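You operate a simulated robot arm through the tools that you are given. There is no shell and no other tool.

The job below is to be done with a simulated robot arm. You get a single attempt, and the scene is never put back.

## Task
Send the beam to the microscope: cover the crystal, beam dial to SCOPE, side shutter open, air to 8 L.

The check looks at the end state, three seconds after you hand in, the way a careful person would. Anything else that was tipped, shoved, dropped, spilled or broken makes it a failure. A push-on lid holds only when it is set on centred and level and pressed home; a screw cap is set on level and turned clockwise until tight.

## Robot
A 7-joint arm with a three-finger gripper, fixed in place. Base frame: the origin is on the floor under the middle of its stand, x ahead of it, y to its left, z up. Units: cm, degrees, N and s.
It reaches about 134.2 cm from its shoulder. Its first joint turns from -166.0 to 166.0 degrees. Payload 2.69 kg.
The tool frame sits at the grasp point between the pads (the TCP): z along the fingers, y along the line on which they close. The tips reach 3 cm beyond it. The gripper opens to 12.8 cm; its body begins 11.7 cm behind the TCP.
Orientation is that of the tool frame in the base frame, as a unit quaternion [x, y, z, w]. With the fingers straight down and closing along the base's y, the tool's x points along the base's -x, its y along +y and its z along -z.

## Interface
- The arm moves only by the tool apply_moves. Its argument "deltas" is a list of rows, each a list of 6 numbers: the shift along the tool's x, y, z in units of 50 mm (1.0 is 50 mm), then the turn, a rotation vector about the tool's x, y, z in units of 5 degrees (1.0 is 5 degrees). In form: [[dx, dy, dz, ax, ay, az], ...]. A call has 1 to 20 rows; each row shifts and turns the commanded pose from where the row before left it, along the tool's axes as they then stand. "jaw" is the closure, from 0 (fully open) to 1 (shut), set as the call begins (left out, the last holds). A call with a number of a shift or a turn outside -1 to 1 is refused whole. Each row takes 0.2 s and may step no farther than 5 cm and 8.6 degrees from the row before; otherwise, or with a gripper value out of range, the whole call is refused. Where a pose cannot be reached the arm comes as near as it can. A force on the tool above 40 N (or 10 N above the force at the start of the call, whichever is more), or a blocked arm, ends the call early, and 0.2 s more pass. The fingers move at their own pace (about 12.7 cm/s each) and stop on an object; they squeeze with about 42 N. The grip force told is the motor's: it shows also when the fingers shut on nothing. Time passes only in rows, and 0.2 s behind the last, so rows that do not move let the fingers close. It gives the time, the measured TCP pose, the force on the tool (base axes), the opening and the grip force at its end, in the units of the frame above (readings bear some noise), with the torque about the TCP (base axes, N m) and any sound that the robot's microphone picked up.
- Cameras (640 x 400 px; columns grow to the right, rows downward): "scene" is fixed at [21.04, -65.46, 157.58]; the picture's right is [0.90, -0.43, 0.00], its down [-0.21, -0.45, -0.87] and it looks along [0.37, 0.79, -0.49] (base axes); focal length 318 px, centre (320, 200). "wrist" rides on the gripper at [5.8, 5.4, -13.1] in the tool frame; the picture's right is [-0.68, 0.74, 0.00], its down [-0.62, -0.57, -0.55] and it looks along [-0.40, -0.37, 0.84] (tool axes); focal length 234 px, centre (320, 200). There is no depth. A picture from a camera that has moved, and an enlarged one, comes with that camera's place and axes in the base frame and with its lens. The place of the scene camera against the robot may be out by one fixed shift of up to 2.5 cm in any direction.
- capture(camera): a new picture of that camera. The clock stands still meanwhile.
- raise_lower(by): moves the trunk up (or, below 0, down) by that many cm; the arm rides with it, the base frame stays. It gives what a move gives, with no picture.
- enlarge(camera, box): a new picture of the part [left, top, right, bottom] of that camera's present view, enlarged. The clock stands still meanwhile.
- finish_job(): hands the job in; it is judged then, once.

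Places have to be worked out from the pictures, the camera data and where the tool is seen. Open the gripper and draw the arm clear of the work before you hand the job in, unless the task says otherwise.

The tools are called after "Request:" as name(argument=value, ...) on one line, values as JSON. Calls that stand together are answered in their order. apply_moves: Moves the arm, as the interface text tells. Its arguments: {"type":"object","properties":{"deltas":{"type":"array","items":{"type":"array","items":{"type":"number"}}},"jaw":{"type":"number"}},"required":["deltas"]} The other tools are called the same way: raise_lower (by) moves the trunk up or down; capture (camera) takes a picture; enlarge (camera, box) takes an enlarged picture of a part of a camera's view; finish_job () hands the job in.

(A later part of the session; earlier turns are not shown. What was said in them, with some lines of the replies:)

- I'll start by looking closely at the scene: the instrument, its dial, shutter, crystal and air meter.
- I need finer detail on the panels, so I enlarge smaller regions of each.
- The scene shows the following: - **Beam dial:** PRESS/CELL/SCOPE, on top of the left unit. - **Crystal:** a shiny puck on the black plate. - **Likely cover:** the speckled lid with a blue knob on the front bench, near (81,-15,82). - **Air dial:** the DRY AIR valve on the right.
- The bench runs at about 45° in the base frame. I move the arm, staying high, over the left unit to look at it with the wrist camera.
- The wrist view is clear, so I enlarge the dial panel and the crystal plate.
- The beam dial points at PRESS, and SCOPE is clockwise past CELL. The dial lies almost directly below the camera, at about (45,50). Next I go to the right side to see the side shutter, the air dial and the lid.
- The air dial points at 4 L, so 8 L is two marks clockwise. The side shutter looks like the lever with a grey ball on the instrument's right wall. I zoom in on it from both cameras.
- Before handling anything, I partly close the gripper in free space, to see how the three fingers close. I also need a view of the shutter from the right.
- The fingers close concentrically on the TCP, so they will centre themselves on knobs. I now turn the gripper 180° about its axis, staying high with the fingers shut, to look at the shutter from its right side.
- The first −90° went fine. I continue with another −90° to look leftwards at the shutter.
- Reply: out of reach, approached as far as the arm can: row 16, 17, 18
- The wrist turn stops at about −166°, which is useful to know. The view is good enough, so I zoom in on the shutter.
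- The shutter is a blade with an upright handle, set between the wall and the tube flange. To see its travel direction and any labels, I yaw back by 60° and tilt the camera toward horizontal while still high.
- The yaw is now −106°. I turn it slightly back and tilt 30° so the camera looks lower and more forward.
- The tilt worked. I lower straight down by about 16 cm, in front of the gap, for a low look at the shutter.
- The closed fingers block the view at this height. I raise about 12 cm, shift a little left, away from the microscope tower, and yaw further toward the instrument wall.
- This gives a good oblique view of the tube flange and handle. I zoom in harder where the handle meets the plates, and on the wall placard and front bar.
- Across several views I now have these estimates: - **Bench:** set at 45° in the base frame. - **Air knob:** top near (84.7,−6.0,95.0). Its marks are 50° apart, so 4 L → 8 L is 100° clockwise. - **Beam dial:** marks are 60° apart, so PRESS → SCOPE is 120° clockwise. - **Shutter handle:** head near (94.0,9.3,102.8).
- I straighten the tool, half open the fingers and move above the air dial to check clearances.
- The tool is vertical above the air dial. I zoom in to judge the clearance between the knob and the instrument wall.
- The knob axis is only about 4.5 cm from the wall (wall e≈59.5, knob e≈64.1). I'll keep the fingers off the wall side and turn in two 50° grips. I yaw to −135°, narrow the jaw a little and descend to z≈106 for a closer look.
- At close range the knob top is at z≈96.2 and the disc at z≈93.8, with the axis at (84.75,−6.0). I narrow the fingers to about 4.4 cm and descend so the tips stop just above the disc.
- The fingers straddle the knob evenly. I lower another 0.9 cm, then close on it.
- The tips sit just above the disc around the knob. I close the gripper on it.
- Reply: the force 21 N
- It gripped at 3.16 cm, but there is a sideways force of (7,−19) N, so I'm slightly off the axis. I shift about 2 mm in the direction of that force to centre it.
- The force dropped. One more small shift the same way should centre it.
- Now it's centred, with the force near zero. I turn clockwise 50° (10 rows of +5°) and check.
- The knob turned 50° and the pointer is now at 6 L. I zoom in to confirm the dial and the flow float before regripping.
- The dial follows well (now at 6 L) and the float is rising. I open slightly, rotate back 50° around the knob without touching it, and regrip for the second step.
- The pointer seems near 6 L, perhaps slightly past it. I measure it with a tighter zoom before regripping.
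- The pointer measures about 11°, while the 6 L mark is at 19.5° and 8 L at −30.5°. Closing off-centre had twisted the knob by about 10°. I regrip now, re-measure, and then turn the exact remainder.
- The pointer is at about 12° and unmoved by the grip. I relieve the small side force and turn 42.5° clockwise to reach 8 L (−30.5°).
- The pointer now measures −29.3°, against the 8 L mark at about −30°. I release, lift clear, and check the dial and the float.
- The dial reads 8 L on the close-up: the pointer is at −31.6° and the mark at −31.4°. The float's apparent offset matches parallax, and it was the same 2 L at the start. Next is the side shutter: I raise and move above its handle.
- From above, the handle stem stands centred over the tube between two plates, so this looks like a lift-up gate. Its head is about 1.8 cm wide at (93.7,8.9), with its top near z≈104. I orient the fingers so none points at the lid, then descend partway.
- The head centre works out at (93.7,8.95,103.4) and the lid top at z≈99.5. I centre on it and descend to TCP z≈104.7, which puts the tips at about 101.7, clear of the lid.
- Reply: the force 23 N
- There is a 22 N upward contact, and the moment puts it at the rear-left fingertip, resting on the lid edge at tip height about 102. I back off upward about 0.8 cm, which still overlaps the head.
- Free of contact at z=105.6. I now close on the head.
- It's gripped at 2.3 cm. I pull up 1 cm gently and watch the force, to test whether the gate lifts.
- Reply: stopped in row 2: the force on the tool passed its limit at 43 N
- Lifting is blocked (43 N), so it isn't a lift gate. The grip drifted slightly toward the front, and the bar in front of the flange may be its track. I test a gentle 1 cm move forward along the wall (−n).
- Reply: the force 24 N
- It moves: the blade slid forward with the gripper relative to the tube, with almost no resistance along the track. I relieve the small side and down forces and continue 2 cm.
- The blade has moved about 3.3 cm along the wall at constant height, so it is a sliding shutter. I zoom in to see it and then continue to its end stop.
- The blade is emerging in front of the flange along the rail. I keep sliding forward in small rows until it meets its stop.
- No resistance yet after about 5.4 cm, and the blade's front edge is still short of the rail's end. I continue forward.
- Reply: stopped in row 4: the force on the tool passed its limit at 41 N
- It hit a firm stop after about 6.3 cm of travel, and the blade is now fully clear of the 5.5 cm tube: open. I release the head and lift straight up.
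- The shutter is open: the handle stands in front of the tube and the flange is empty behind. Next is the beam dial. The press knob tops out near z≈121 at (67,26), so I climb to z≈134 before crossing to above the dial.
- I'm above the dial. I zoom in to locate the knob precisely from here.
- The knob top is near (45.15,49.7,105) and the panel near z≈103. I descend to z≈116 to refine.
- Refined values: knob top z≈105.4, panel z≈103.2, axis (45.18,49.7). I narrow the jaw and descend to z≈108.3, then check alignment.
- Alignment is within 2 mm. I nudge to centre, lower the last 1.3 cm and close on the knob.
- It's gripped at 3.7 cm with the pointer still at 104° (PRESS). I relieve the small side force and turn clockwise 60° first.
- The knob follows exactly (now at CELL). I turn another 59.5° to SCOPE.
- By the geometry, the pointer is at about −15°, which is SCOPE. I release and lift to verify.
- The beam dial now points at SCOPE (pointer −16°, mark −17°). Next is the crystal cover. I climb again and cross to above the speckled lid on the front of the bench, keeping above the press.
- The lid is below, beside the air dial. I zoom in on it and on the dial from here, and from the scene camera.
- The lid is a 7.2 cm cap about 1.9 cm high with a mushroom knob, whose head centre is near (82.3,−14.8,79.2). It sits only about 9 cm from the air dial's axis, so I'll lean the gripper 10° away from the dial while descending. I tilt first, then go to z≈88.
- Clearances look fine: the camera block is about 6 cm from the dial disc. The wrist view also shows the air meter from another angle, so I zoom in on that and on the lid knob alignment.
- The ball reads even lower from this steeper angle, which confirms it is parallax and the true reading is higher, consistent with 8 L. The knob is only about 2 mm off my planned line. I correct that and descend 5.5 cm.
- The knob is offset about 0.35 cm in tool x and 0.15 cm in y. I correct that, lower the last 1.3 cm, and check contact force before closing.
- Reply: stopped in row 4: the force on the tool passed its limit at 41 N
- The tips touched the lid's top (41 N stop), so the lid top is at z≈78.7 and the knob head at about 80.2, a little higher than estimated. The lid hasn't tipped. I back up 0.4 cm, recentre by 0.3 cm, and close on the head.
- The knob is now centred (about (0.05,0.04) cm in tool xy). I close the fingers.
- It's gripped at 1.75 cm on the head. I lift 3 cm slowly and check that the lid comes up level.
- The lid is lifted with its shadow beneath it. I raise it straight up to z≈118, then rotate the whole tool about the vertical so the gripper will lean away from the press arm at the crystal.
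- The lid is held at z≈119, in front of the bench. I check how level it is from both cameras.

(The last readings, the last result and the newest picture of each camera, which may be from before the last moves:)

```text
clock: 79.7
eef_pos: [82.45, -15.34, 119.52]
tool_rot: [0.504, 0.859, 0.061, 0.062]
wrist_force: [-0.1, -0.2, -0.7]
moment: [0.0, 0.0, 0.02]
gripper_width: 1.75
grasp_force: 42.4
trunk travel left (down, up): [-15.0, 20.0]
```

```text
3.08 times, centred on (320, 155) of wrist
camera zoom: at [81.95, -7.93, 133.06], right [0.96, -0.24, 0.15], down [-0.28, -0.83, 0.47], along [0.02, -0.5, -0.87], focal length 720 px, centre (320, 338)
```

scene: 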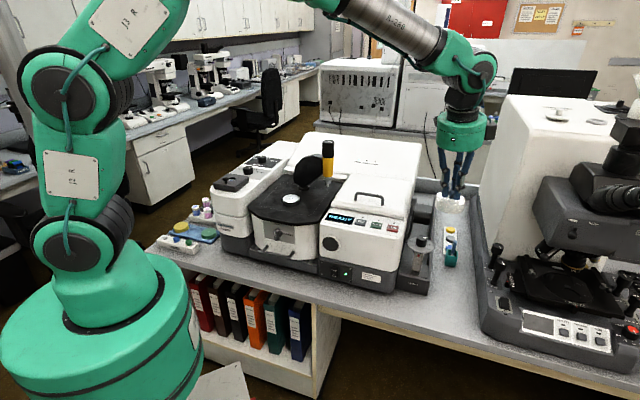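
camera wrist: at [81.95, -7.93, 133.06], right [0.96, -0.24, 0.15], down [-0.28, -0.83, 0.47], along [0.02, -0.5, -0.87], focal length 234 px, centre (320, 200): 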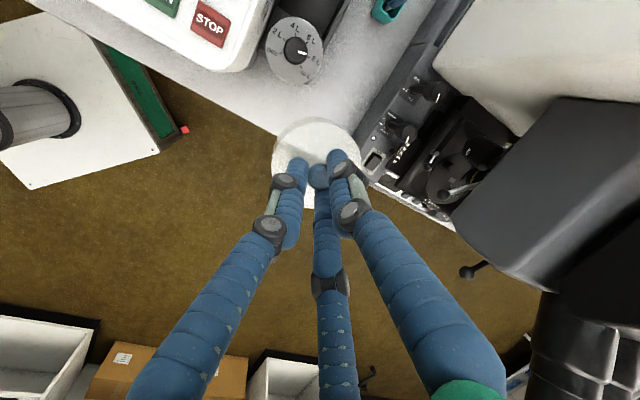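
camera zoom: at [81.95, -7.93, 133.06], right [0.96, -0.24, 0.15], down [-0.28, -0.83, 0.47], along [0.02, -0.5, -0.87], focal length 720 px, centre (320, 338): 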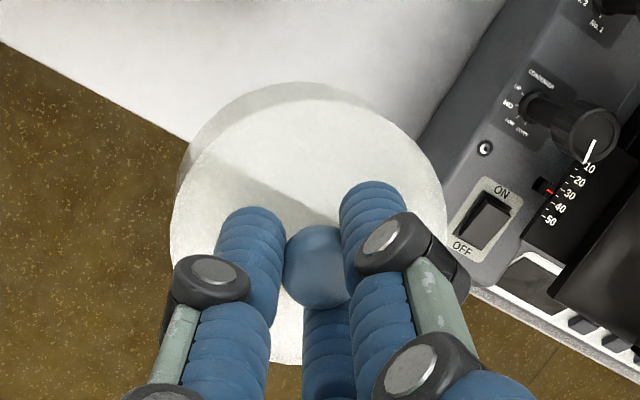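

The lid sits in the grip exactly as it did on the bench, so it is still level. I carry it along the front of the instrument at z≈119 to a spot beside the crystal, where the wrist camera looks straight down on the puck.

Request:
apply_moves(deltas=[[0.89, -0.1233, -0.0617, 0, 0, 0], [0.89, -0.1233, -0.0617, 0, 0, 0], [0.89, -0.1233, -0.0617, 0, 0, 0], [0.89, -0.1233, -0.0617, 0, 0, 0], [0.89, -0.1233, -0.0617, 0, 0, 0], [0.89, -0.1233, -0.0617, 0, 0, 0], [0.89, -0.1233, -0.0617, 0, 0, 0], [0.89, -0.1233, -0.0617, 0, 0, 0], [0.89, -0.1233, -0.0617, 0, 0, 0], [0.89, -0.1233, -0.0617, 0, 0, 0]])

Request:
capture(camera="wrist")

Request:
capture(camera="scene")

```text
clock: 81.9
eef_pos: [54.64, 20.71, 119.64]
tool_rot: [0.504, 0.859, 0.061, 0.062]
wrist_force: [0.2, -0.2, -0.1]
moment: [0.0, 0.02, 0.01]
gripper_width: 1.74
grasp_force: 42.2
trunk travel left (down, up): [-15.0, 20.0]
```

```text
taken
camera wrist: at [54.33, 28.04, 133.08], right [0.96, -0.24, 0.15], down [-0.28, -0.84, 0.47], along [0.02, -0.5, -0.87], focal length 234 px, centre (320, 200)
```

wrist: 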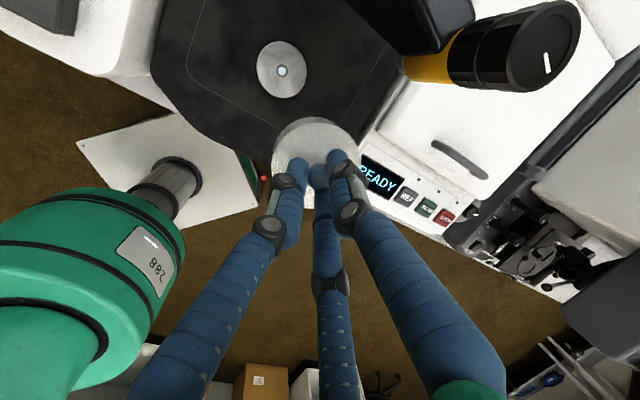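

```text
taken
```

scene: 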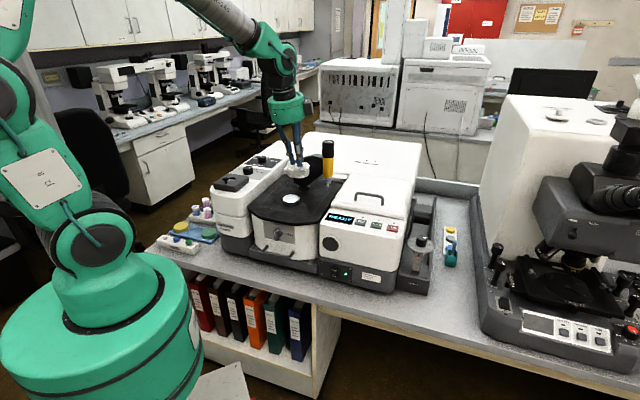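

The puck is in clear view at about (282,70). I zoom in to measure its centre and size.

Request:
enlarge(camera="wrist", box=[230, 20, 330, 120])

Request:
enlarge(camera="scene", box=[255, 130, 345, 220])

```text
4.00 times, centred on (280, 70) of wrist
camera zoom: at [54.33, 28.04, 133.08], right [0.96, -0.24, 0.15], down [-0.28, -0.84, 0.47], along [0.02, -0.5, -0.87], focal length 937 px, centre (480, 720)
```

zoom: 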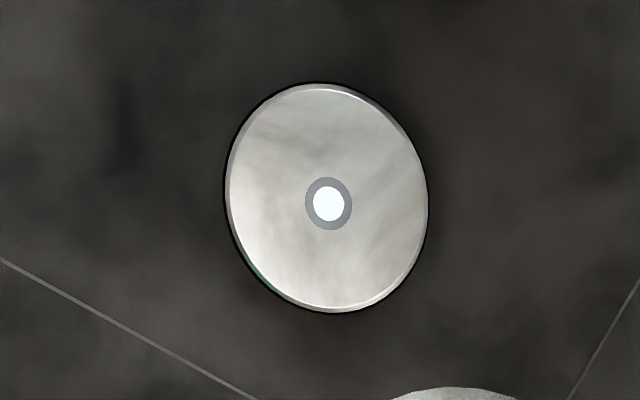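

```text
4.44 times, centred on (300, 175) of scene
camera zoom: at [21.04, -65.46, 157.58], right [0.9, -0.43, 0.0], down [-0.21, -0.45, -0.87], along [0.37, 0.79, -0.49], focal length 1413 px, centre (409, 311)
```

zoom: 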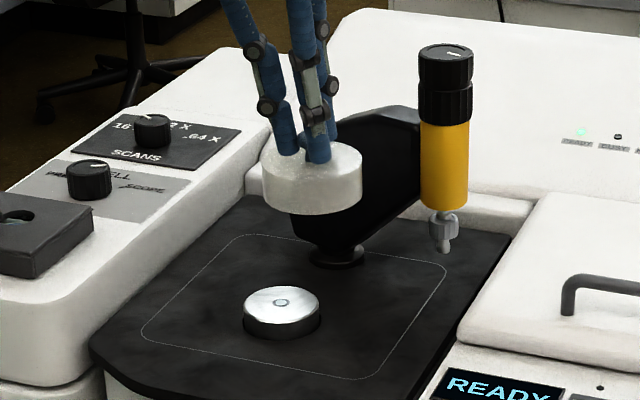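

The puck's centre lies almost straight below the camera, at about (54.83,28.25), with its top at z≈100.2 and a diameter of about 6.1 cm. I move the lid over it at height, then lower to about 5 cm above and check from both cameras.

Request:
apply_moves(deltas=[[0.651, 0.3456, 0.029, 0, 0, 0], [0.651, 0.3456, 0.029, 0, 0, 0], [0.036, -0.134, 0.787, 0, 0, 0], [0.036, -0.134, 0.787, 0, 0, 0], [0, 0, 0, 0, 0, 0]])

Request:
capture(camera="wrist")

Request:
enlarge(camera="scene", box=[250, 110, 350, 220])

```text
clock: 83.1
eef_pos: [54.96, 27.82, 111.79]
tool_rot: [0.505, 0.859, 0.061, 0.061]
wrist_force: [0.4, 0.5, -0.8]
moment: [-0.01, 0.02, -0.02]
gripper_width: 1.7
grasp_force: 41.6
trunk travel left (down, up): [-15.0, 20.0]
```

```text
taken
camera wrist: at [54.47, 35.12, 125.26], right [0.96, -0.24, 0.15], down [-0.28, -0.84, 0.47], along [0.02, -0.5, -0.87], focal length 234 px, centre (320, 200)
```

wrist: 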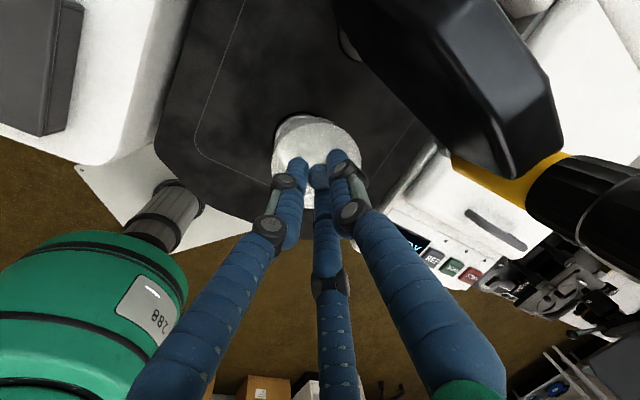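

```text
3.64 times, centred on (300, 165) of scene
camera zoom: at [21.04, -65.46, 157.58], right [0.9, -0.43, 0.0], down [-0.21, -0.45, -0.87], along [0.37, 0.79, -0.49], focal length 1156 px, centre (393, 327)
```

zoom: 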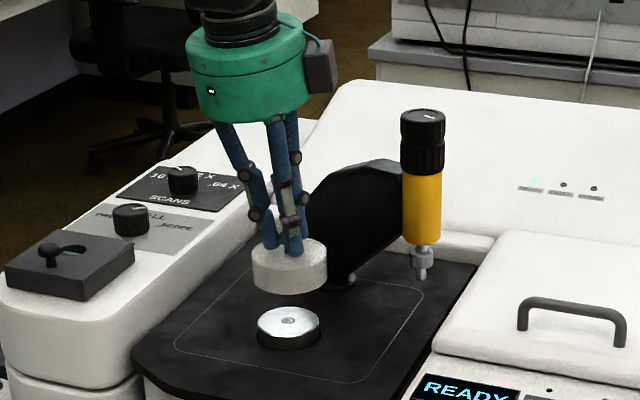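

The lid hovers above the puck. I use a higher zoom on the scene camera to compare the lid and puck positions accurately.

Request:
enlarge(camera="scene", box=[270, 165, 320, 215])

Request:
enlarge(camera="wrist", box=[250, 90, 390, 220])

```text
8.00 times, centred on (295, 190) of scene
camera zoom: at [21.04, -65.46, 157.58], right [0.9, -0.43, 0.0], down [-0.21, -0.45, -0.87], along [0.37, 0.79, -0.49], focal length 2543 px, centre (520, 280)
```

zoom: 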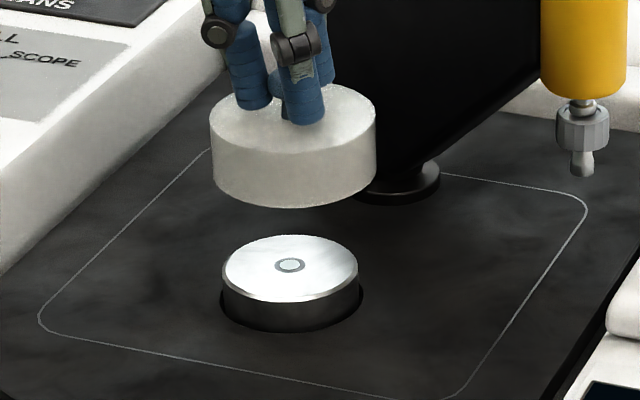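

```text
3.08 times, centred on (320, 155) of wrist
camera zoom: at [54.47, 35.12, 125.26], right [0.96, -0.24, 0.15], down [-0.28, -0.84, 0.47], along [0.02, -0.5, -0.87], focal length 720 px, centre (320, 338)
```

zoom: 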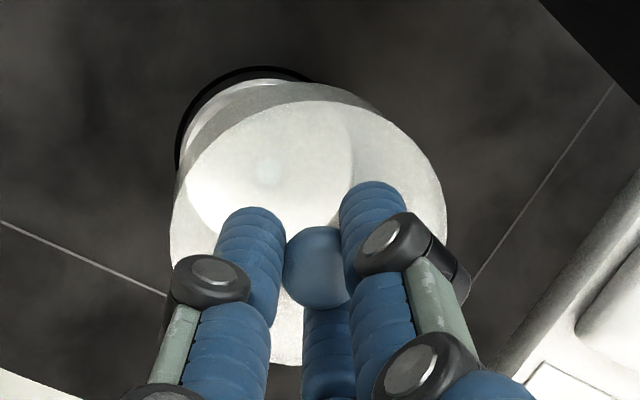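

Scene and wrist views agree: the lid is about 0.45 cm too far toward +x and 0.25 cm short in y. I correct by (−0.45,+0.25) cm and lower 3.5 cm for a closer comparison.

Request:
apply_moves(deltas=[[0.087, -0.053, -0.013, 0, 0, 0], [0.0158, -0.0585, 0.3445, 0, 0, 0], [0.0158, -0.0585, 0.3445, 0, 0, 0], [0, 0, 0, 0, 0, 0]])

Request:
enlarge(camera="scene", box=[270, 165, 320, 215])

Request:
enlarge(camera="wrist", box=[250, 90, 390, 220])

```text
clock: 84.1
eef_pos: [54.57, 28.16, 108.13]
tool_rot: [0.504, 0.859, 0.062, 0.063]
wrist_force: [-0.1, 0.5, -1.1]
moment: [0.0, 0.03, -0.02]
gripper_width: 1.73
grasp_force: 41.9
trunk travel left (down, up): [-15.0, 20.0]
```

```text
8.00 times, centred on (295, 190) of scene
camera zoom: at [21.04, -65.46, 157.58], right [0.9, -0.43, 0.0], down [-0.21, -0.45, -0.87], along [0.37, 0.79, -0.49], focal length 2543 px, centre (520, 280)
```

zoom: 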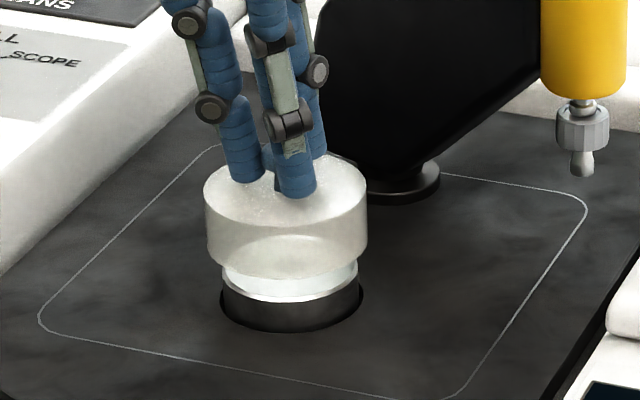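

```text
3.08 times, centred on (320, 155) of wrist
camera zoom: at [54.1, 35.5, 121.67], right [0.96, -0.24, 0.15], down [-0.28, -0.84, 0.47], along [0.02, -0.5, -0.87], focal length 720 px, centre (320, 338)
```

zoom: 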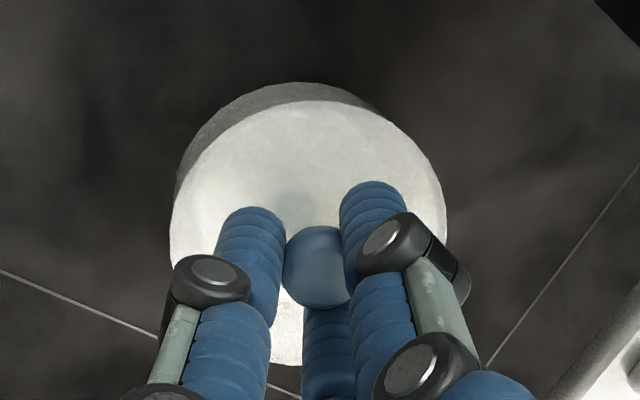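

Lateral alignment in the scene view is now within about 0.5 mm. I lower 1.2 cm more in small rows, watching force, then compare again.

Request:
apply_moves(deltas=[[0.0027, -0.01, 0.059, 0, 0, 0], [0.0027, -0.01, 0.059, 0, 0, 0], [0.0027, -0.01, 0.059, 0, 0, 0], [0.0027, -0.01, 0.059, 0, 0, 0], [0, 0, 0, 0, 0, 0]])

Request:
enlarge(camera="scene", box=[270, 165, 320, 215])

```text
clock: 85.3
eef_pos: [54.3, 28.09, 107.0]
tool_rot: [0.505, 0.859, 0.063, 0.063]
wrist_force: [-1.8, -0.6, 12.2]
moment: [-0.35, -0.08, -0.06]
gripper_width: 1.76
grasp_force: 42.3
trunk travel left (down, up): [-15.0, 20.0]
```

```text
8.00 times, centred on (295, 190) of scene
camera zoom: at [21.04, -65.46, 157.58], right [0.9, -0.43, 0.0], down [-0.21, -0.45, -0.87], along [0.37, 0.79, -0.49], focal length 2543 px, centre (520, 280)
```

zoom: 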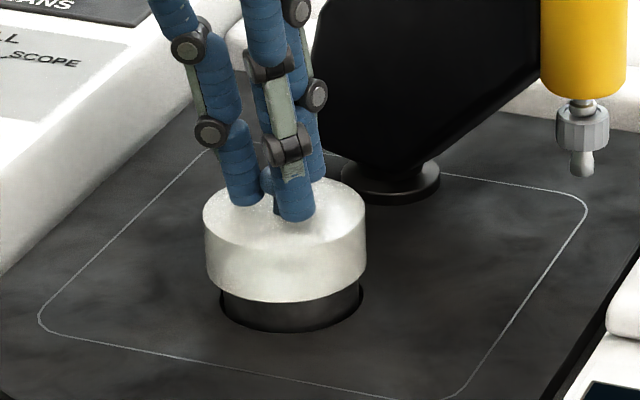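

Light contact (12 N): the lid rests on the puck's rim. The contact moment and the scene view agree that the lid is about 0.22 cm off, toward (−0.1,+0.2). I raise 0.3 cm, shift by (+0.1,−0.2), and lower again.

Request:
apply_moves(deltas=[[-0.0027, 0.01, -0.059, 0, 0, 0], [-0.0446, -0.0022, 0.0017, 0, 0, 0], [0.0014, -0.005, 0.03, 0, 0, 0], [0.0014, -0.005, 0.03, 0, 0, 0], [0.0009, -0.0034, 0.02, 0, 0, 0], [0, 0, 0, 0, 0, 0]])

Request:
enlarge(camera="scene", box=[270, 165, 320, 215])

```text
clock: 86.7
eef_pos: [54.3, 27.94, 106.62]
tool_rot: [0.505, 0.859, 0.059, 0.062]
wrist_force: [0.3, 0.2, -2.1]
moment: [0.03, -0.05, -0.04]
gripper_width: 1.77
grasp_force: 41.8
trunk travel left (down, up): [-15.0, 20.0]
```

```text
8.00 times, centred on (295, 190) of scene
camera zoom: at [21.04, -65.46, 157.58], right [0.9, -0.43, 0.0], down [-0.21, -0.45, -0.87], along [0.37, 0.79, -0.49], focal length 2543 px, centre (520, 280)
```

zoom: 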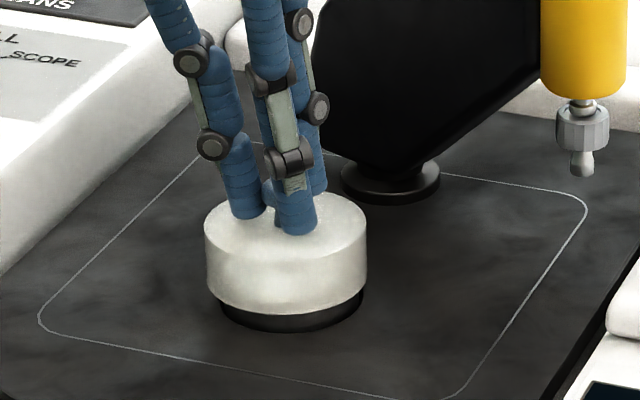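

The lid has dropped past the earlier contact height with no force, so it is sliding over the puck. I continue lowering gently in 1.5 mm rows.

Request:
apply_moves(deltas=[[0.0014, -0.005, 0.03, 0, 0, 0], [0.0014, -0.005, 0.03, 0, 0, 0], [0.0014, -0.005, 0.03, 0, 0, 0], [0, 0, 0, 0, 0, 0]])

Request:
enlarge(camera="scene", box=[270, 165, 320, 215])

```text
clock: 87.7
eef_pos: [54.55, 27.99, 106.37]
tool_rot: [0.505, 0.859, 0.061, 0.062]
wrist_force: [0.2, 0.6, -0.3]
moment: [-0.01, -0.02, 0.0]
gripper_width: 1.71
grasp_force: 42.0
trunk travel left (down, up): [-15.0, 20.0]
```

```text
8.00 times, centred on (295, 190) of scene
camera zoom: at [21.04, -65.46, 157.58], right [0.9, -0.43, 0.0], down [-0.21, -0.45, -0.87], along [0.37, 0.79, -0.49], focal length 2543 px, centre (520, 280)
```

zoom: 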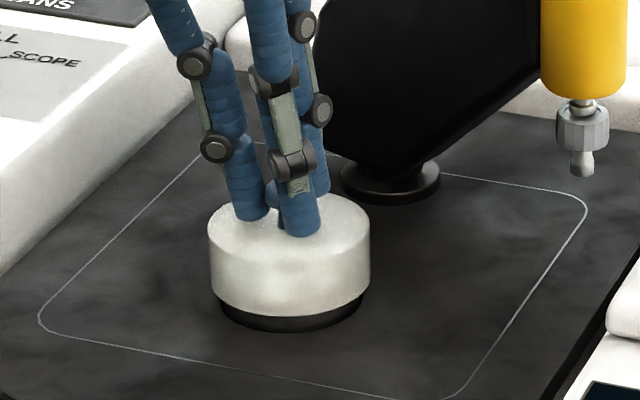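

The lid is centred (290 px against the puck's 290) with no side force. I keep lowering.

Request:
apply_moves(deltas=[[0.0014, -0.005, 0.03, 0, 0, 0], [0.0014, -0.005, 0.03, 0, 0, 0], [0.0014, -0.005, 0.03, 0, 0, 0], [0, 0, 0, 0, 0, 0]])

Request:
enlarge(camera="scene", box=[270, 165, 320, 215])

```text
clock: 88.7
eef_pos: [54.32, 27.99, 105.93]
tool_rot: [0.504, 0.859, 0.061, 0.063]
wrist_force: [-0.5, -0.5, -0.8]
moment: [-0.04, 0.0, 0.0]
gripper_width: 1.74
grasp_force: 41.4
trunk travel left (down, up): [-15.0, 20.0]
```

```text
8.00 times, centred on (295, 190) of scene
camera zoom: at [21.04, -65.46, 157.58], right [0.9, -0.43, 0.0], down [-0.21, -0.45, -0.87], along [0.37, 0.79, -0.49], focal length 2543 px, centre (520, 280)
```

zoom: 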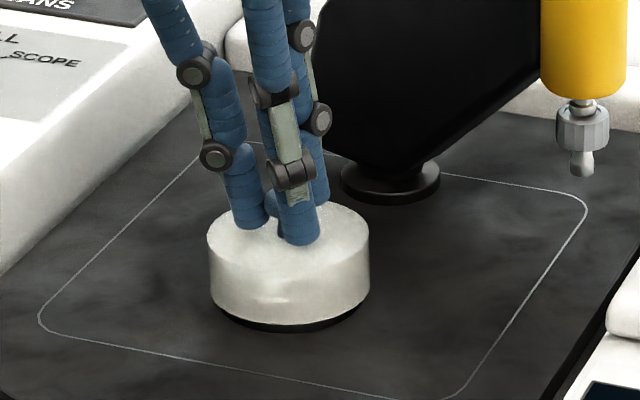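

It's still free with a small gap left. I lower another 0.45 cm.

Request:
apply_moves(deltas=[[0.0014, -0.005, 0.03, 0, 0, 0], [0.0014, -0.005, 0.03, 0, 0, 0], [0.0014, -0.005, 0.03, 0, 0, 0], [0, 0, 0, 0, 0, 0]])

Request:
enlarge(camera="scene", box=[270, 165, 320, 215])

```text
clock: 89.7
eef_pos: [54.64, 28.02, 105.48]
tool_rot: [0.505, 0.859, 0.061, 0.063]
wrist_force: [-0.4, -2.5, 3.0]
moment: [-0.07, -0.04, -0.01]
gripper_width: 1.75
grasp_force: 41.7
trunk travel left (down, up): [-15.0, 20.0]
```

```text
8.00 times, centred on (295, 190) of scene
camera zoom: at [21.04, -65.46, 157.58], right [0.9, -0.43, 0.0], down [-0.21, -0.45, -0.87], along [0.37, 0.79, -0.49], focal length 2543 px, centre (520, 280)
```

zoom: 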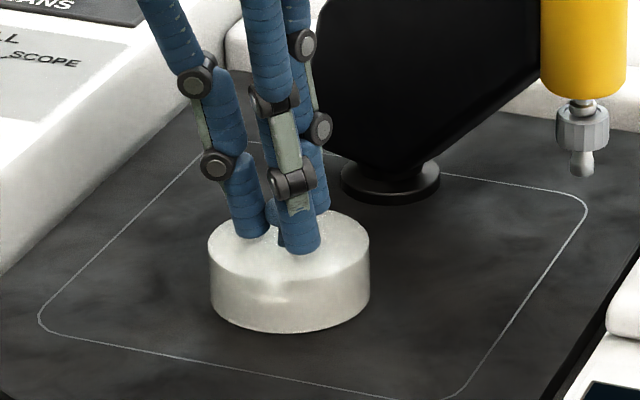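

The lid now fully covers the puck and first contact is felt (3 N). I press it home in small steps.

Request:
apply_moves(deltas=[[0.0014, -0.005, 0.03, 0, 0, 0], [0.0014, -0.005, 0.03, 0, 0, 0], [0, 0, 0, 0, 0, 0]])

```text
clock: 90.5
eef_pos: [54.53, 28.05, 105.38]
tool_rot: [0.504, 0.859, 0.062, 0.063]
wrist_force: [-5.4, -6.1, 28.3]
moment: [0.0, -0.25, 0.01]
gripper_width: 1.74
grasp_force: 42.3
trunk travel left (down, up): [-15.0, 20.0]
```

28 N at z=105.4, so it is seating. I press a little further, up to the force limit, to be sure it's home.

Request:
apply_moves(deltas=[[0.0014, -0.005, 0.03, 0, 0, 0], [0.0014, -0.005, 0.03, 0, 0, 0], [0, 0, 0, 0, 0, 0]])

Request:
enlarge(camera="scene", box=[270, 165, 320, 215])

```text
clock: 91.1
eef_pos: [54.64, 28.14, 105.05]
tool_rot: [0.504, 0.859, 0.064, 0.064]
wrist_force: [1.4, 0.8, 10.0]
moment: [0.01, 0.09, 0.0]
gripper_width: 1.75
grasp_force: 41.9
trunk travel left (down, up): [-15.0, 20.0]
stopped in row 3: the force on the tool passed its limit at 42 N (the readings are from after the stop); the commanded pose is now the measured one
```

```text
8.00 times, centred on (295, 190) of scene
camera zoom: at [21.04, -65.46, 157.58], right [0.9, -0.43, 0.0], down [-0.21, -0.45, -0.87], along [0.37, 0.79, -0.49], focal length 2543 px, centre (520, 280)
```

zoom: 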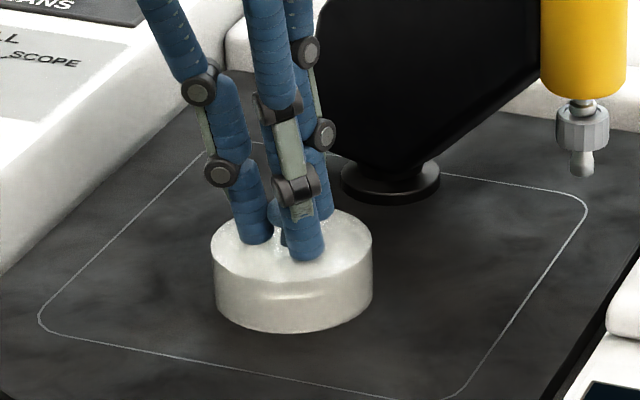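

Force limit reached at 42 N with the lid seated. It went about 1.7 cm past first contact, matching the puck's 1.66 cm height. I release and back off along the tool axis.

Request:
apply_moves(deltas=[[0, 0, 0, 0, 0, 0], [0, 0, 0, 0, 0, 0], [0, 0, 0, 0, 0, 0], [0, 0, -0.3, 0, 0, 0], [0, 0, -0.4, 0, 0, 0], [0, 0, -0.6, 0, 0, 0]], jaw=0.74)

Request:
enlarge(camera="scene", box=[270, 165, 320, 215])

Request:
enlarge(camera="wrist", box=[240, 60, 400, 210])

```text
clock: 92.5
eef_pos: [53.57, 27.97, 111.33]
tool_rot: [0.505, 0.859, 0.061, 0.062]
wrist_force: [0.0, 0.2, -1.0]
moment: [-0.03, 0.07, 0.01]
gripper_width: 3.31
grasp_force: 0.1
trunk travel left (down, up): [-15.0, 20.0]
```

```text
8.00 times, centred on (295, 190) of scene
camera zoom: at [21.04, -65.46, 157.58], right [0.9, -0.43, 0.0], down [-0.21, -0.45, -0.87], along [0.37, 0.79, -0.49], focal length 2543 px, centre (520, 280)
```

zoom: 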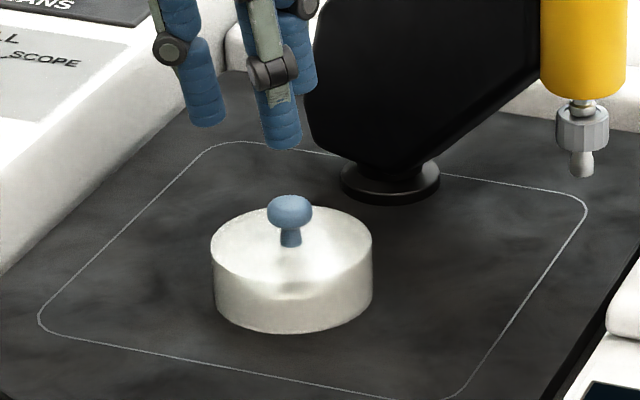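

```text
2.67 times, centred on (320, 135) of wrist
camera zoom: at [53.14, 35.23, 124.85], right [0.96, -0.24, 0.15], down [-0.28, -0.84, 0.47], along [0.02, -0.5, -0.87], focal length 624 px, centre (320, 373)
```

zoom: 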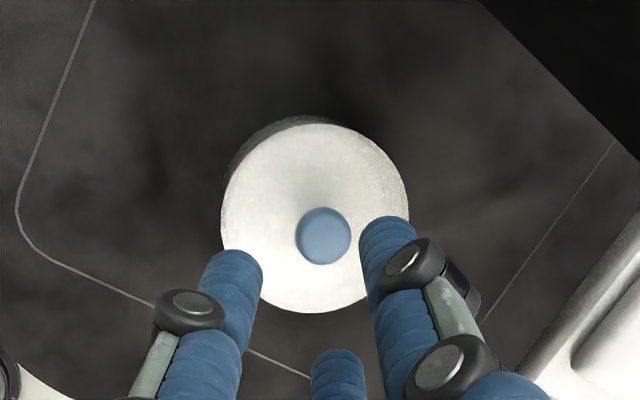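

The lid stands on the plate and looks level. I zoom in closely to see whether its rim is flush all round.

Request:
enlarge(camera="scene", box=[277, 183, 307, 211])

```text
14.29 times, centred on (292, 197) of scene
camera zoom: at [21.04, -65.46, 157.58], right [0.9, -0.43, 0.0], down [-0.21, -0.45, -0.87], along [0.37, 0.79, -0.49], focal length 4541 px, centre (720, 243)
```

zoom: 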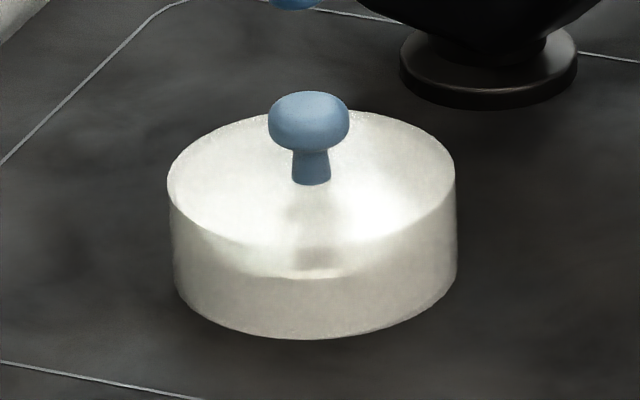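

The lid looks level and seated. To be sure it is fully home, I'll also press straight down on its knob with closed fingers. I straighten the tool, centre over the lid axis (54.85,28.1) and close the fingers.

Request:
apply_moves(deltas=[[0, 0, -0.1, 0, 0, 0], [0, 0, 0, 0.965, 0.261, 0], [0, 0, 0, 0.965, 0.261, 0], [-0.099, 0.233, 0, 0, 0, 0], [0, 0, 0, 0, 0, 0], [0, 0, 0, 0, 0, 0]], jaw=1)

Request:
capture(camera="wrist")

Request:
enlarge(camera="scene", box=[265, 150, 325, 215])

```text
clock: 93.9
eef_pos: [54.79, 28.0, 111.94]
tool_rot: [0.506, 0.862, 0.0, 0.0]
wrist_force: [-0.7, 0.8, -0.5]
moment: [0.01, -0.05, -0.02]
gripper_width: 0.21
grasp_force: 31.8
trunk travel left (down, up): [-15.0, 20.0]
```

```text
taken
camera wrist: at [56.54, 35.8, 125.05], right [0.97, -0.23, 0.0], down [-0.2, -0.81, 0.55], along [-0.13, -0.53, -0.84], focal length 234 px, centre (320, 200)
```

wrist: 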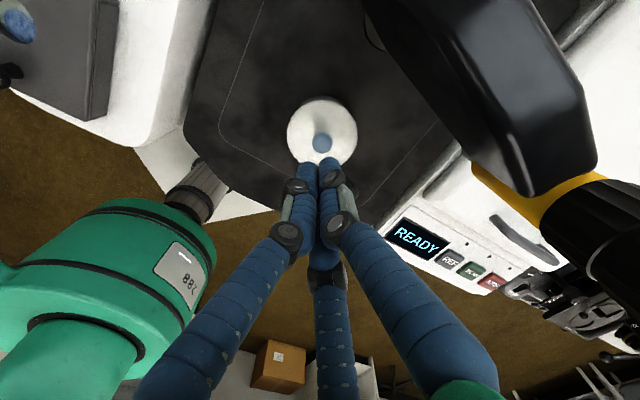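

```text
6.15 times, centred on (295, 182) of scene
camera zoom: at [21.04, -65.46, 157.58], right [0.9, -0.43, 0.0], down [-0.21, -0.45, -0.87], along [0.37, 0.79, -0.49], focal length 1956 px, centre (474, 308)
```

zoom: 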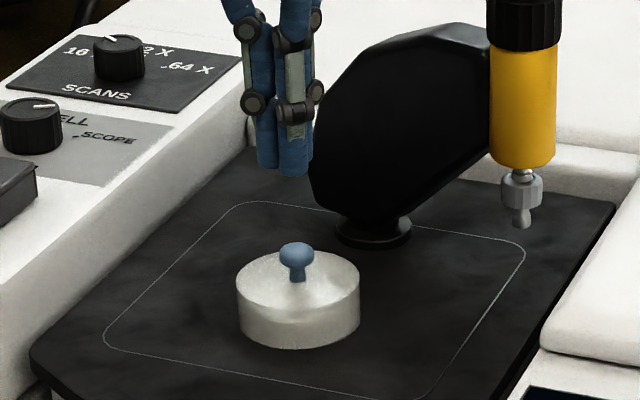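

I check the centring of the knob relative to the tool axis with a zoom.

Request:
enlarge(camera="wrist", box=[270, 90, 370, 190])

```text
4.00 times, centred on (320, 140) of wrist
camera zoom: at [56.54, 35.8, 125.05], right [0.97, -0.23, 0.0], down [-0.2, -0.81, 0.55], along [-0.13, -0.53, -0.84], focal length 937 px, centre (320, 440)
```

zoom: 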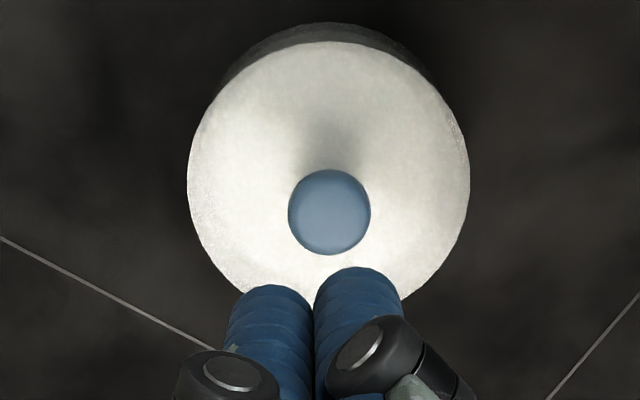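

I lower to about 1 cm above the knob and re-measure the centring.

Request:
apply_moves(deltas=[[0.02, 0.05, 0.3, 0, 0, 0], [0, 0, 0.3, 0, 0, 0], [0, 0, 0, 0, 0, 0]])

Request:
enlarge(camera="wrist", box=[270, 100, 370, 200])

Request:
enlarge(camera="scene", box=[270, 165, 320, 215])

```text
clock: 94.7
eef_pos: [54.87, 28.06, 108.93]
tool_rot: [0.507, 0.862, 0.001, 0.001]
wrist_force: [0.7, 0.3, -1.5]
moment: [-0.03, 0.03, -0.04]
gripper_width: 0.2
grasp_force: 31.4
trunk travel left (down, up): [-15.0, 20.0]
```

```text
4.00 times, centred on (320, 150) of wrist
camera zoom: at [56.71, 35.96, 121.97], right [0.97, -0.23, 0.0], down [-0.2, -0.81, 0.55], along [-0.13, -0.53, -0.84], focal length 937 px, centre (320, 400)
```

zoom: 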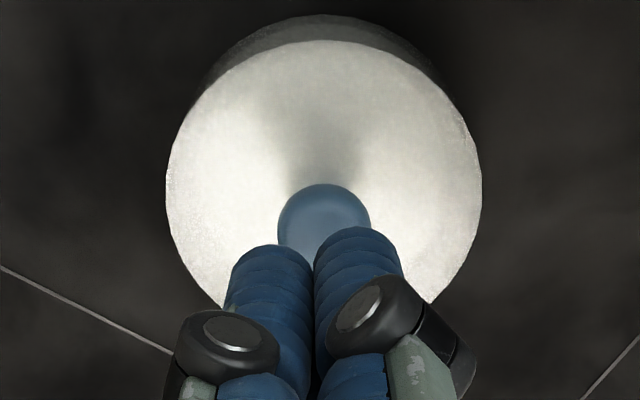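

```text
8.00 times, centred on (295, 190) of scene
camera zoom: at [21.04, -65.46, 157.58], right [0.9, -0.43, 0.0], down [-0.21, -0.45, -0.87], along [0.37, 0.79, -0.49], focal length 2543 px, centre (520, 280)
```

zoom: 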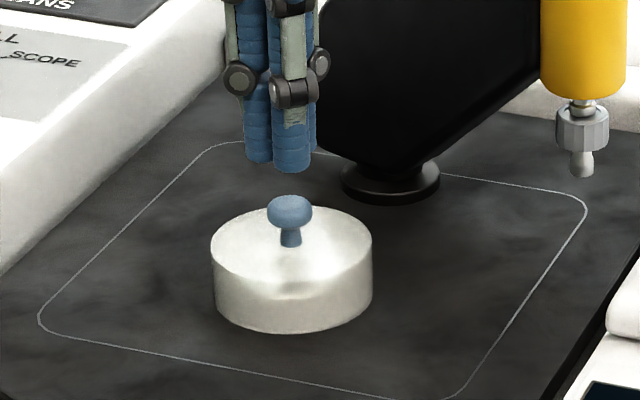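

The closed fingertips are centred over the knob to within about 2 mm. I press straight down in small steps until firm resistance.

Request:
apply_moves(deltas=[[0.01, 0.025, 0.1, 0, 0, 0], [0, 0, 0.1, 0, 0, 0], [0, 0, 0.06, 0, 0, 0], [0, 0, 0.04, 0, 0, 0], [0, 0, 0, 0, 0, 0]])

Request:
enlarge(camera="scene", box=[270, 165, 320, 215])

```text
clock: 95.9
eef_pos: [55.02, 28.26, 107.31]
tool_rot: [0.506, 0.863, 0.0, 0.001]
wrist_force: [0.3, 0.3, -0.5]
moment: [-0.02, -0.03, -0.01]
gripper_width: 0.2
grasp_force: 31.0
trunk travel left (down, up): [-15.0, 20.0]
```

```text
8.00 times, centred on (295, 190) of scene
camera zoom: at [21.04, -65.46, 157.58], right [0.9, -0.43, 0.0], down [-0.21, -0.45, -0.87], along [0.37, 0.79, -0.49], focal length 2543 px, centre (520, 280)
```

zoom: 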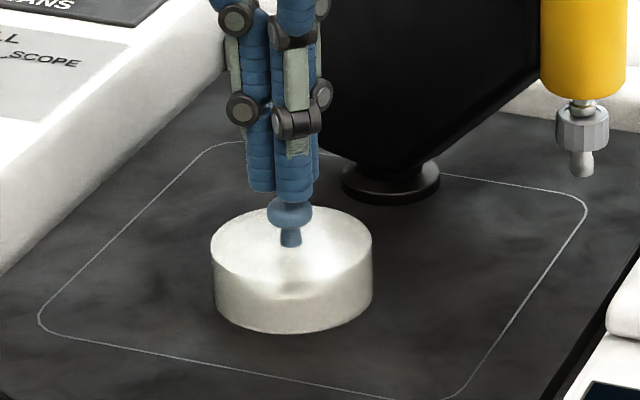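

The tips are nearly on the knob's top. I continue down in 1.5–2 mm rows.

Request:
apply_moves(deltas=[[0, 0, 0.04, 0, 0, 0], [0, 0, 0.04, 0, 0, 0], [0, 0, 0.03, 0, 0, 0], [0, 0, 0, 0, 0, 0]])

```text
clock: 96.9
eef_pos: [55.08, 28.22, 106.87]
tool_rot: [0.507, 0.862, 0.001, 0.0]
wrist_force: [0.1, 0.2, 0.7]
moment: [0.01, -0.01, 0.02]
gripper_width: 0.21
grasp_force: 31.8
trunk travel left (down, up): [-15.0, 20.0]
```

Request:
apply_moves(deltas=[[0, 0, 0.03, 0, 0, 0], [0, 0, 0.03, 0, 0, 0], [0, 0, 0.03, 0, 0, 0], [0, 0, 0, 0, 0, 0]])

Request:
enlarge(camera="scene", box=[270, 165, 320, 215])

```text
clock: 97.9
eef_pos: [54.97, 28.29, 106.67]
tool_rot: [0.507, 0.862, 0.003, 0.001]
wrist_force: [-5.1, 1.4, 25.0]
moment: [0.03, 0.12, 0.01]
gripper_width: 0.58
grasp_force: 31.0
trunk travel left (down, up): [-15.0, 20.0]
```

```text
8.00 times, centred on (295, 190) of scene
camera zoom: at [21.04, -65.46, 157.58], right [0.9, -0.43, 0.0], down [-0.21, -0.45, -0.87], along [0.37, 0.79, -0.49], focal length 2543 px, centre (520, 280)
```

zoom: 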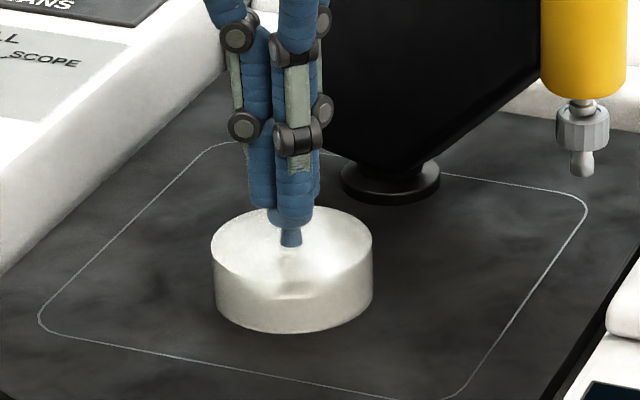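

25 N straight down and the lid didn't move at all, so it is home. I open the fingers slightly to free the knob and lift away.

Request:
apply_moves(deltas=[[0, 0, -0.04, 0, 0, 0], [0, 0, 0, 0, 0, 0], [0, 0, -0.2, 0, 0, 0], [0, 0, -0.5, 0, 0, 0], [0, 0, -1, 0, 0, 0], [0, 0, -1, 0, 0, 0], [0, 0, -1, 0, 0, 0], [0, 0, -1, 0, 0, 0]], jaw=0.75)

Request:
capture(camera="scene")

Request:
enlarge(camera="scene", box=[240, 130, 340, 220])

Request:
capture(camera="wrist")

```text
clock: 99.7
eef_pos: [54.98, 28.35, 130.05]
tool_rot: [0.506, 0.862, 0.001, 0.001]
wrist_force: [-0.4, -0.4, -0.1]
moment: [-0.04, 0.03, 0.01]
gripper_width: 3.19
grasp_force: 0.1
trunk travel left (down, up): [-15.0, 20.0]
```

```text
taken
```

scene: 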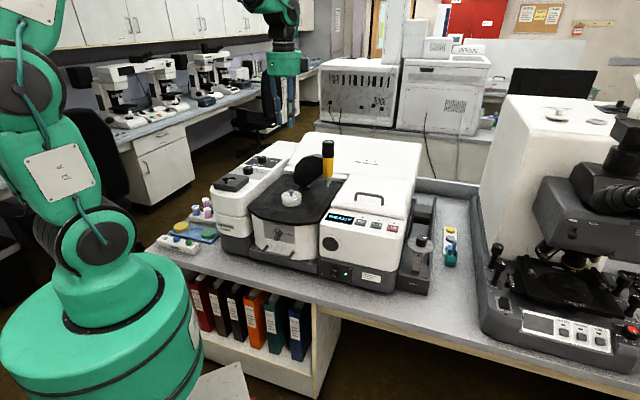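

```text
4.44 times, centred on (290, 175) of scene
camera zoom: at [21.04, -65.46, 157.58], right [0.9, -0.43, 0.0], down [-0.21, -0.45, -0.87], along [0.37, 0.79, -0.49], focal length 1413 px, centre (453, 311)
```

zoom: 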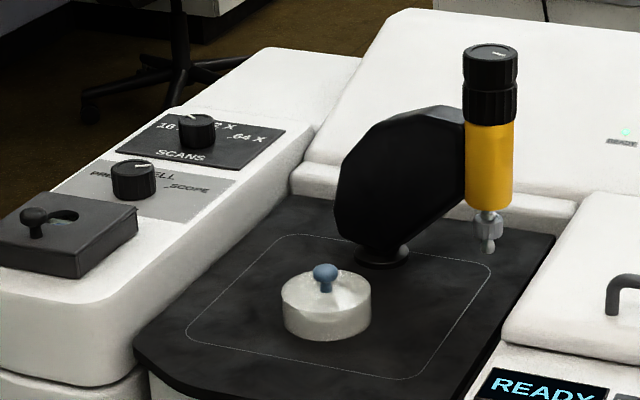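

```text
taken
camera wrist: at [56.8, 36.2, 143.11], right [0.97, -0.23, 0.0], down [-0.19, -0.81, 0.55], along [-0.13, -0.53, -0.84], focal length 234 px, centre (320, 200)
```

wrist: 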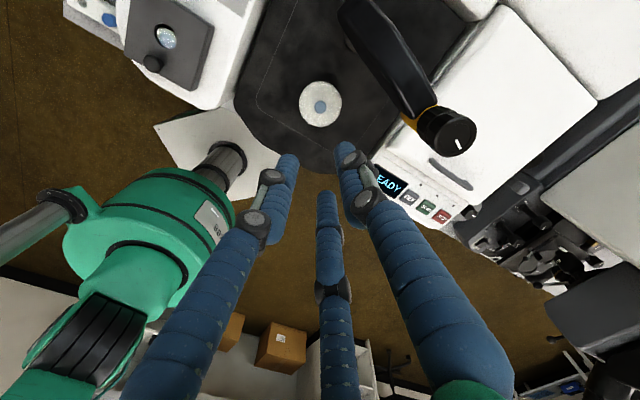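

The cover is on, and nothing else nearby looks disturbed. I do a final check of the lid from above, then the dial, shutter and air dial.

Request:
enlarge(camera="wrist", box=[250, 40, 400, 170])

Request:
enlarge(camera="scene", box=[380, 170, 460, 300])

Request:
enlarge(camera="scene", box=[140, 170, 240, 270])

Request:
enlarge(camera="scene", box=[230, 140, 290, 190])

```text
3.08 times, centred on (325, 105) of wrist
camera zoom: at [56.8, 36.2, 143.11], right [0.97, -0.23, 0.0], down [-0.19, -0.81, 0.55], along [-0.13, -0.53, -0.84], focal length 720 px, centre (305, 492)
```

zoom: 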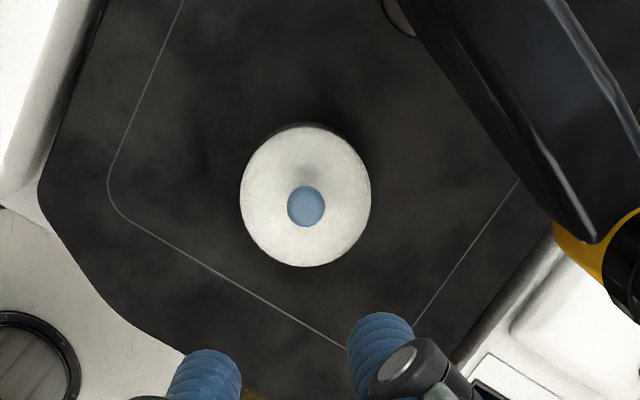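

```text
3.08 times, centred on (420, 235) of scene
camera zoom: at [21.04, -65.46, 157.58], right [0.9, -0.43, 0.0], down [-0.21, -0.45, -0.87], along [0.37, 0.79, -0.49], focal length 978 px, centre (12, 92)
```

zoom: 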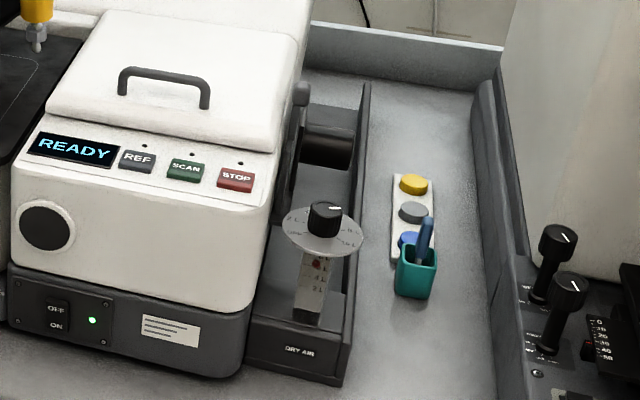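

```text
4.00 times, centred on (190, 220) of scene
camera zoom: at [21.04, -65.46, 157.58], right [0.9, -0.43, 0.0], down [-0.21, -0.45, -0.87], along [0.37, 0.79, -0.49], focal length 1271 px, centre (840, 120)
```

zoom: 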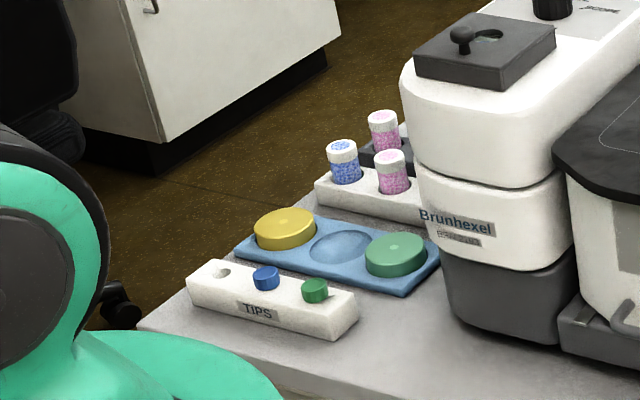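

```text
8.00 times, centred on (260, 165) of scene
camera zoom: at [21.04, -65.46, 157.58], right [0.9, -0.43, 0.0], down [-0.21, -0.45, -0.87], along [0.37, 0.79, -0.49], focal length 2543 px, centre (800, 480)
```

zoom: 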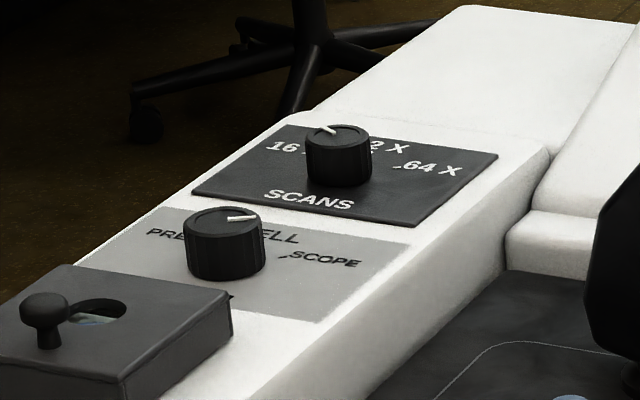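

All four settings check out and the neighbouring items are undisturbed. I open the gripper fully and draw the arm back, up and in front of the bench, away from the work.

Request:
apply_moves(deltas=[[0, 0, -0.6, 0, 0, 0], [-0.668, -0.5135, -0.1, 0, 0, 0], [-0.668, -0.5135, -0.1, 0, 0, 0], [-0.668, -0.5135, 0, 0, 0, 0], [-0.668, -0.5135, 0, 0, 0, 0], [-0.668, -0.5135, 0, 0, 0, 0], [-0.668, -0.5135, 0, 0, 0, 0], [-0.668, -0.5135, 0, 0, 0, 0], [-0.668, -0.5135, 0, 0, 0, 0], [0, 0, 0, 0, 0, 0]], jaw=0)

Request:
capture(camera="scene")

Request:
enlarge(camera="scene", box=[200, 130, 480, 300])

Request:
capture(camera="wrist")

```text
clock: 101.9
eef_pos: [49.9, -5.24, 134.01]
tool_rot: [0.507, 0.862, 0.001, 0.0]
wrist_force: [0.6, -0.4, -0.8]
moment: [0.04, -0.02, 0.01]
gripper_width: 12.83
grasp_force: 0.0
trunk travel left (down, up): [-15.0, 20.0]
```

```text
taken
```

scene: 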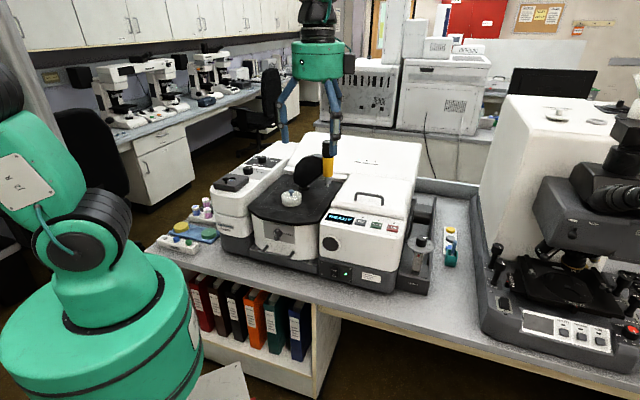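

```text
2.29 times, centred on (340, 215) of scene
camera zoom: at [21.04, -65.46, 157.58], right [0.9, -0.43, 0.0], down [-0.21, -0.45, -0.87], along [0.37, 0.79, -0.49], focal length 726 px, centre (274, 166)
```

zoom: 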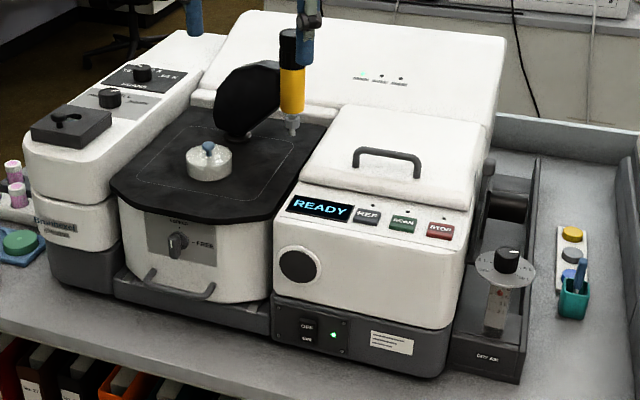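

```text
taken
camera wrist: at [51.75, 2.6, 147.13], right [0.97, -0.23, 0.0], down [-0.2, -0.81, 0.55], along [-0.13, -0.53, -0.84], focal length 234 px, centre (320, 200)
```

wrist: 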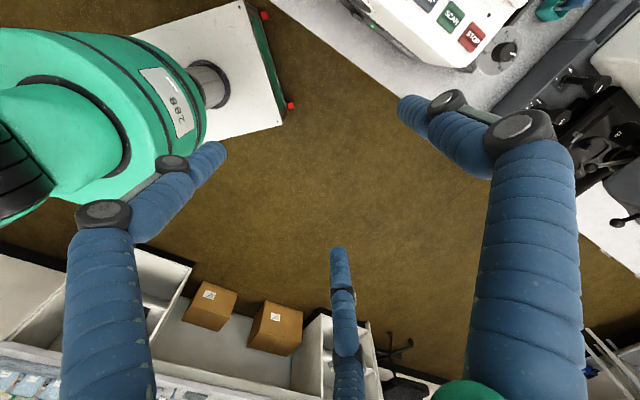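

The arm is clear with the gripper open. The crystal is covered, the beam dial is at SCOPE, the side shutter is open and the air is at 8 L, so I hand the job in.

Request:
finish_job()

```text
The job is handed in.
```

I've handed the job in with the beam set up for the microscope. The robot gave no pass or fail result, so this is what I checked before handing in:

| Item | State | How I checked |
|---|---|---|
| Crystal cover | Lid centred on the crystal puck and pressed home | It went down about the puck's full height, then took 42 N. A second straight push of 25 N didn't move it. It looks level in the scene view. |
| Beam dial | SCOPE | Pointer within about 1° of the mark in the close-up |
| Side shutter | Open | Slid about 6 cm forward to a firm stop, so the blade is clear of the tube |
| Air | 8 L | Dial pointer within about 1° of the 8 L mark |

- **Shutter labels:** the shutter has no open/closed markings. I took the blade being clear of the tube as open.
- **Air meter float:** from the fixed camera the float appears about 2 L low. It read about that much low before I turned the dial too, and lower still from a steeper angle, so I put it down to viewing angle. I never got a level view of the meter.
- **Contacts:** a fingertip briefly rested on the instrument lid (about 22 N) while I lined up on the shutter handle. The fingertips also pressed the cover (41 N) on the bench before I gripped it. Nothing tipped, and I saw no other item moved.

The gripper is open and the arm is drawn back in front of the bench.
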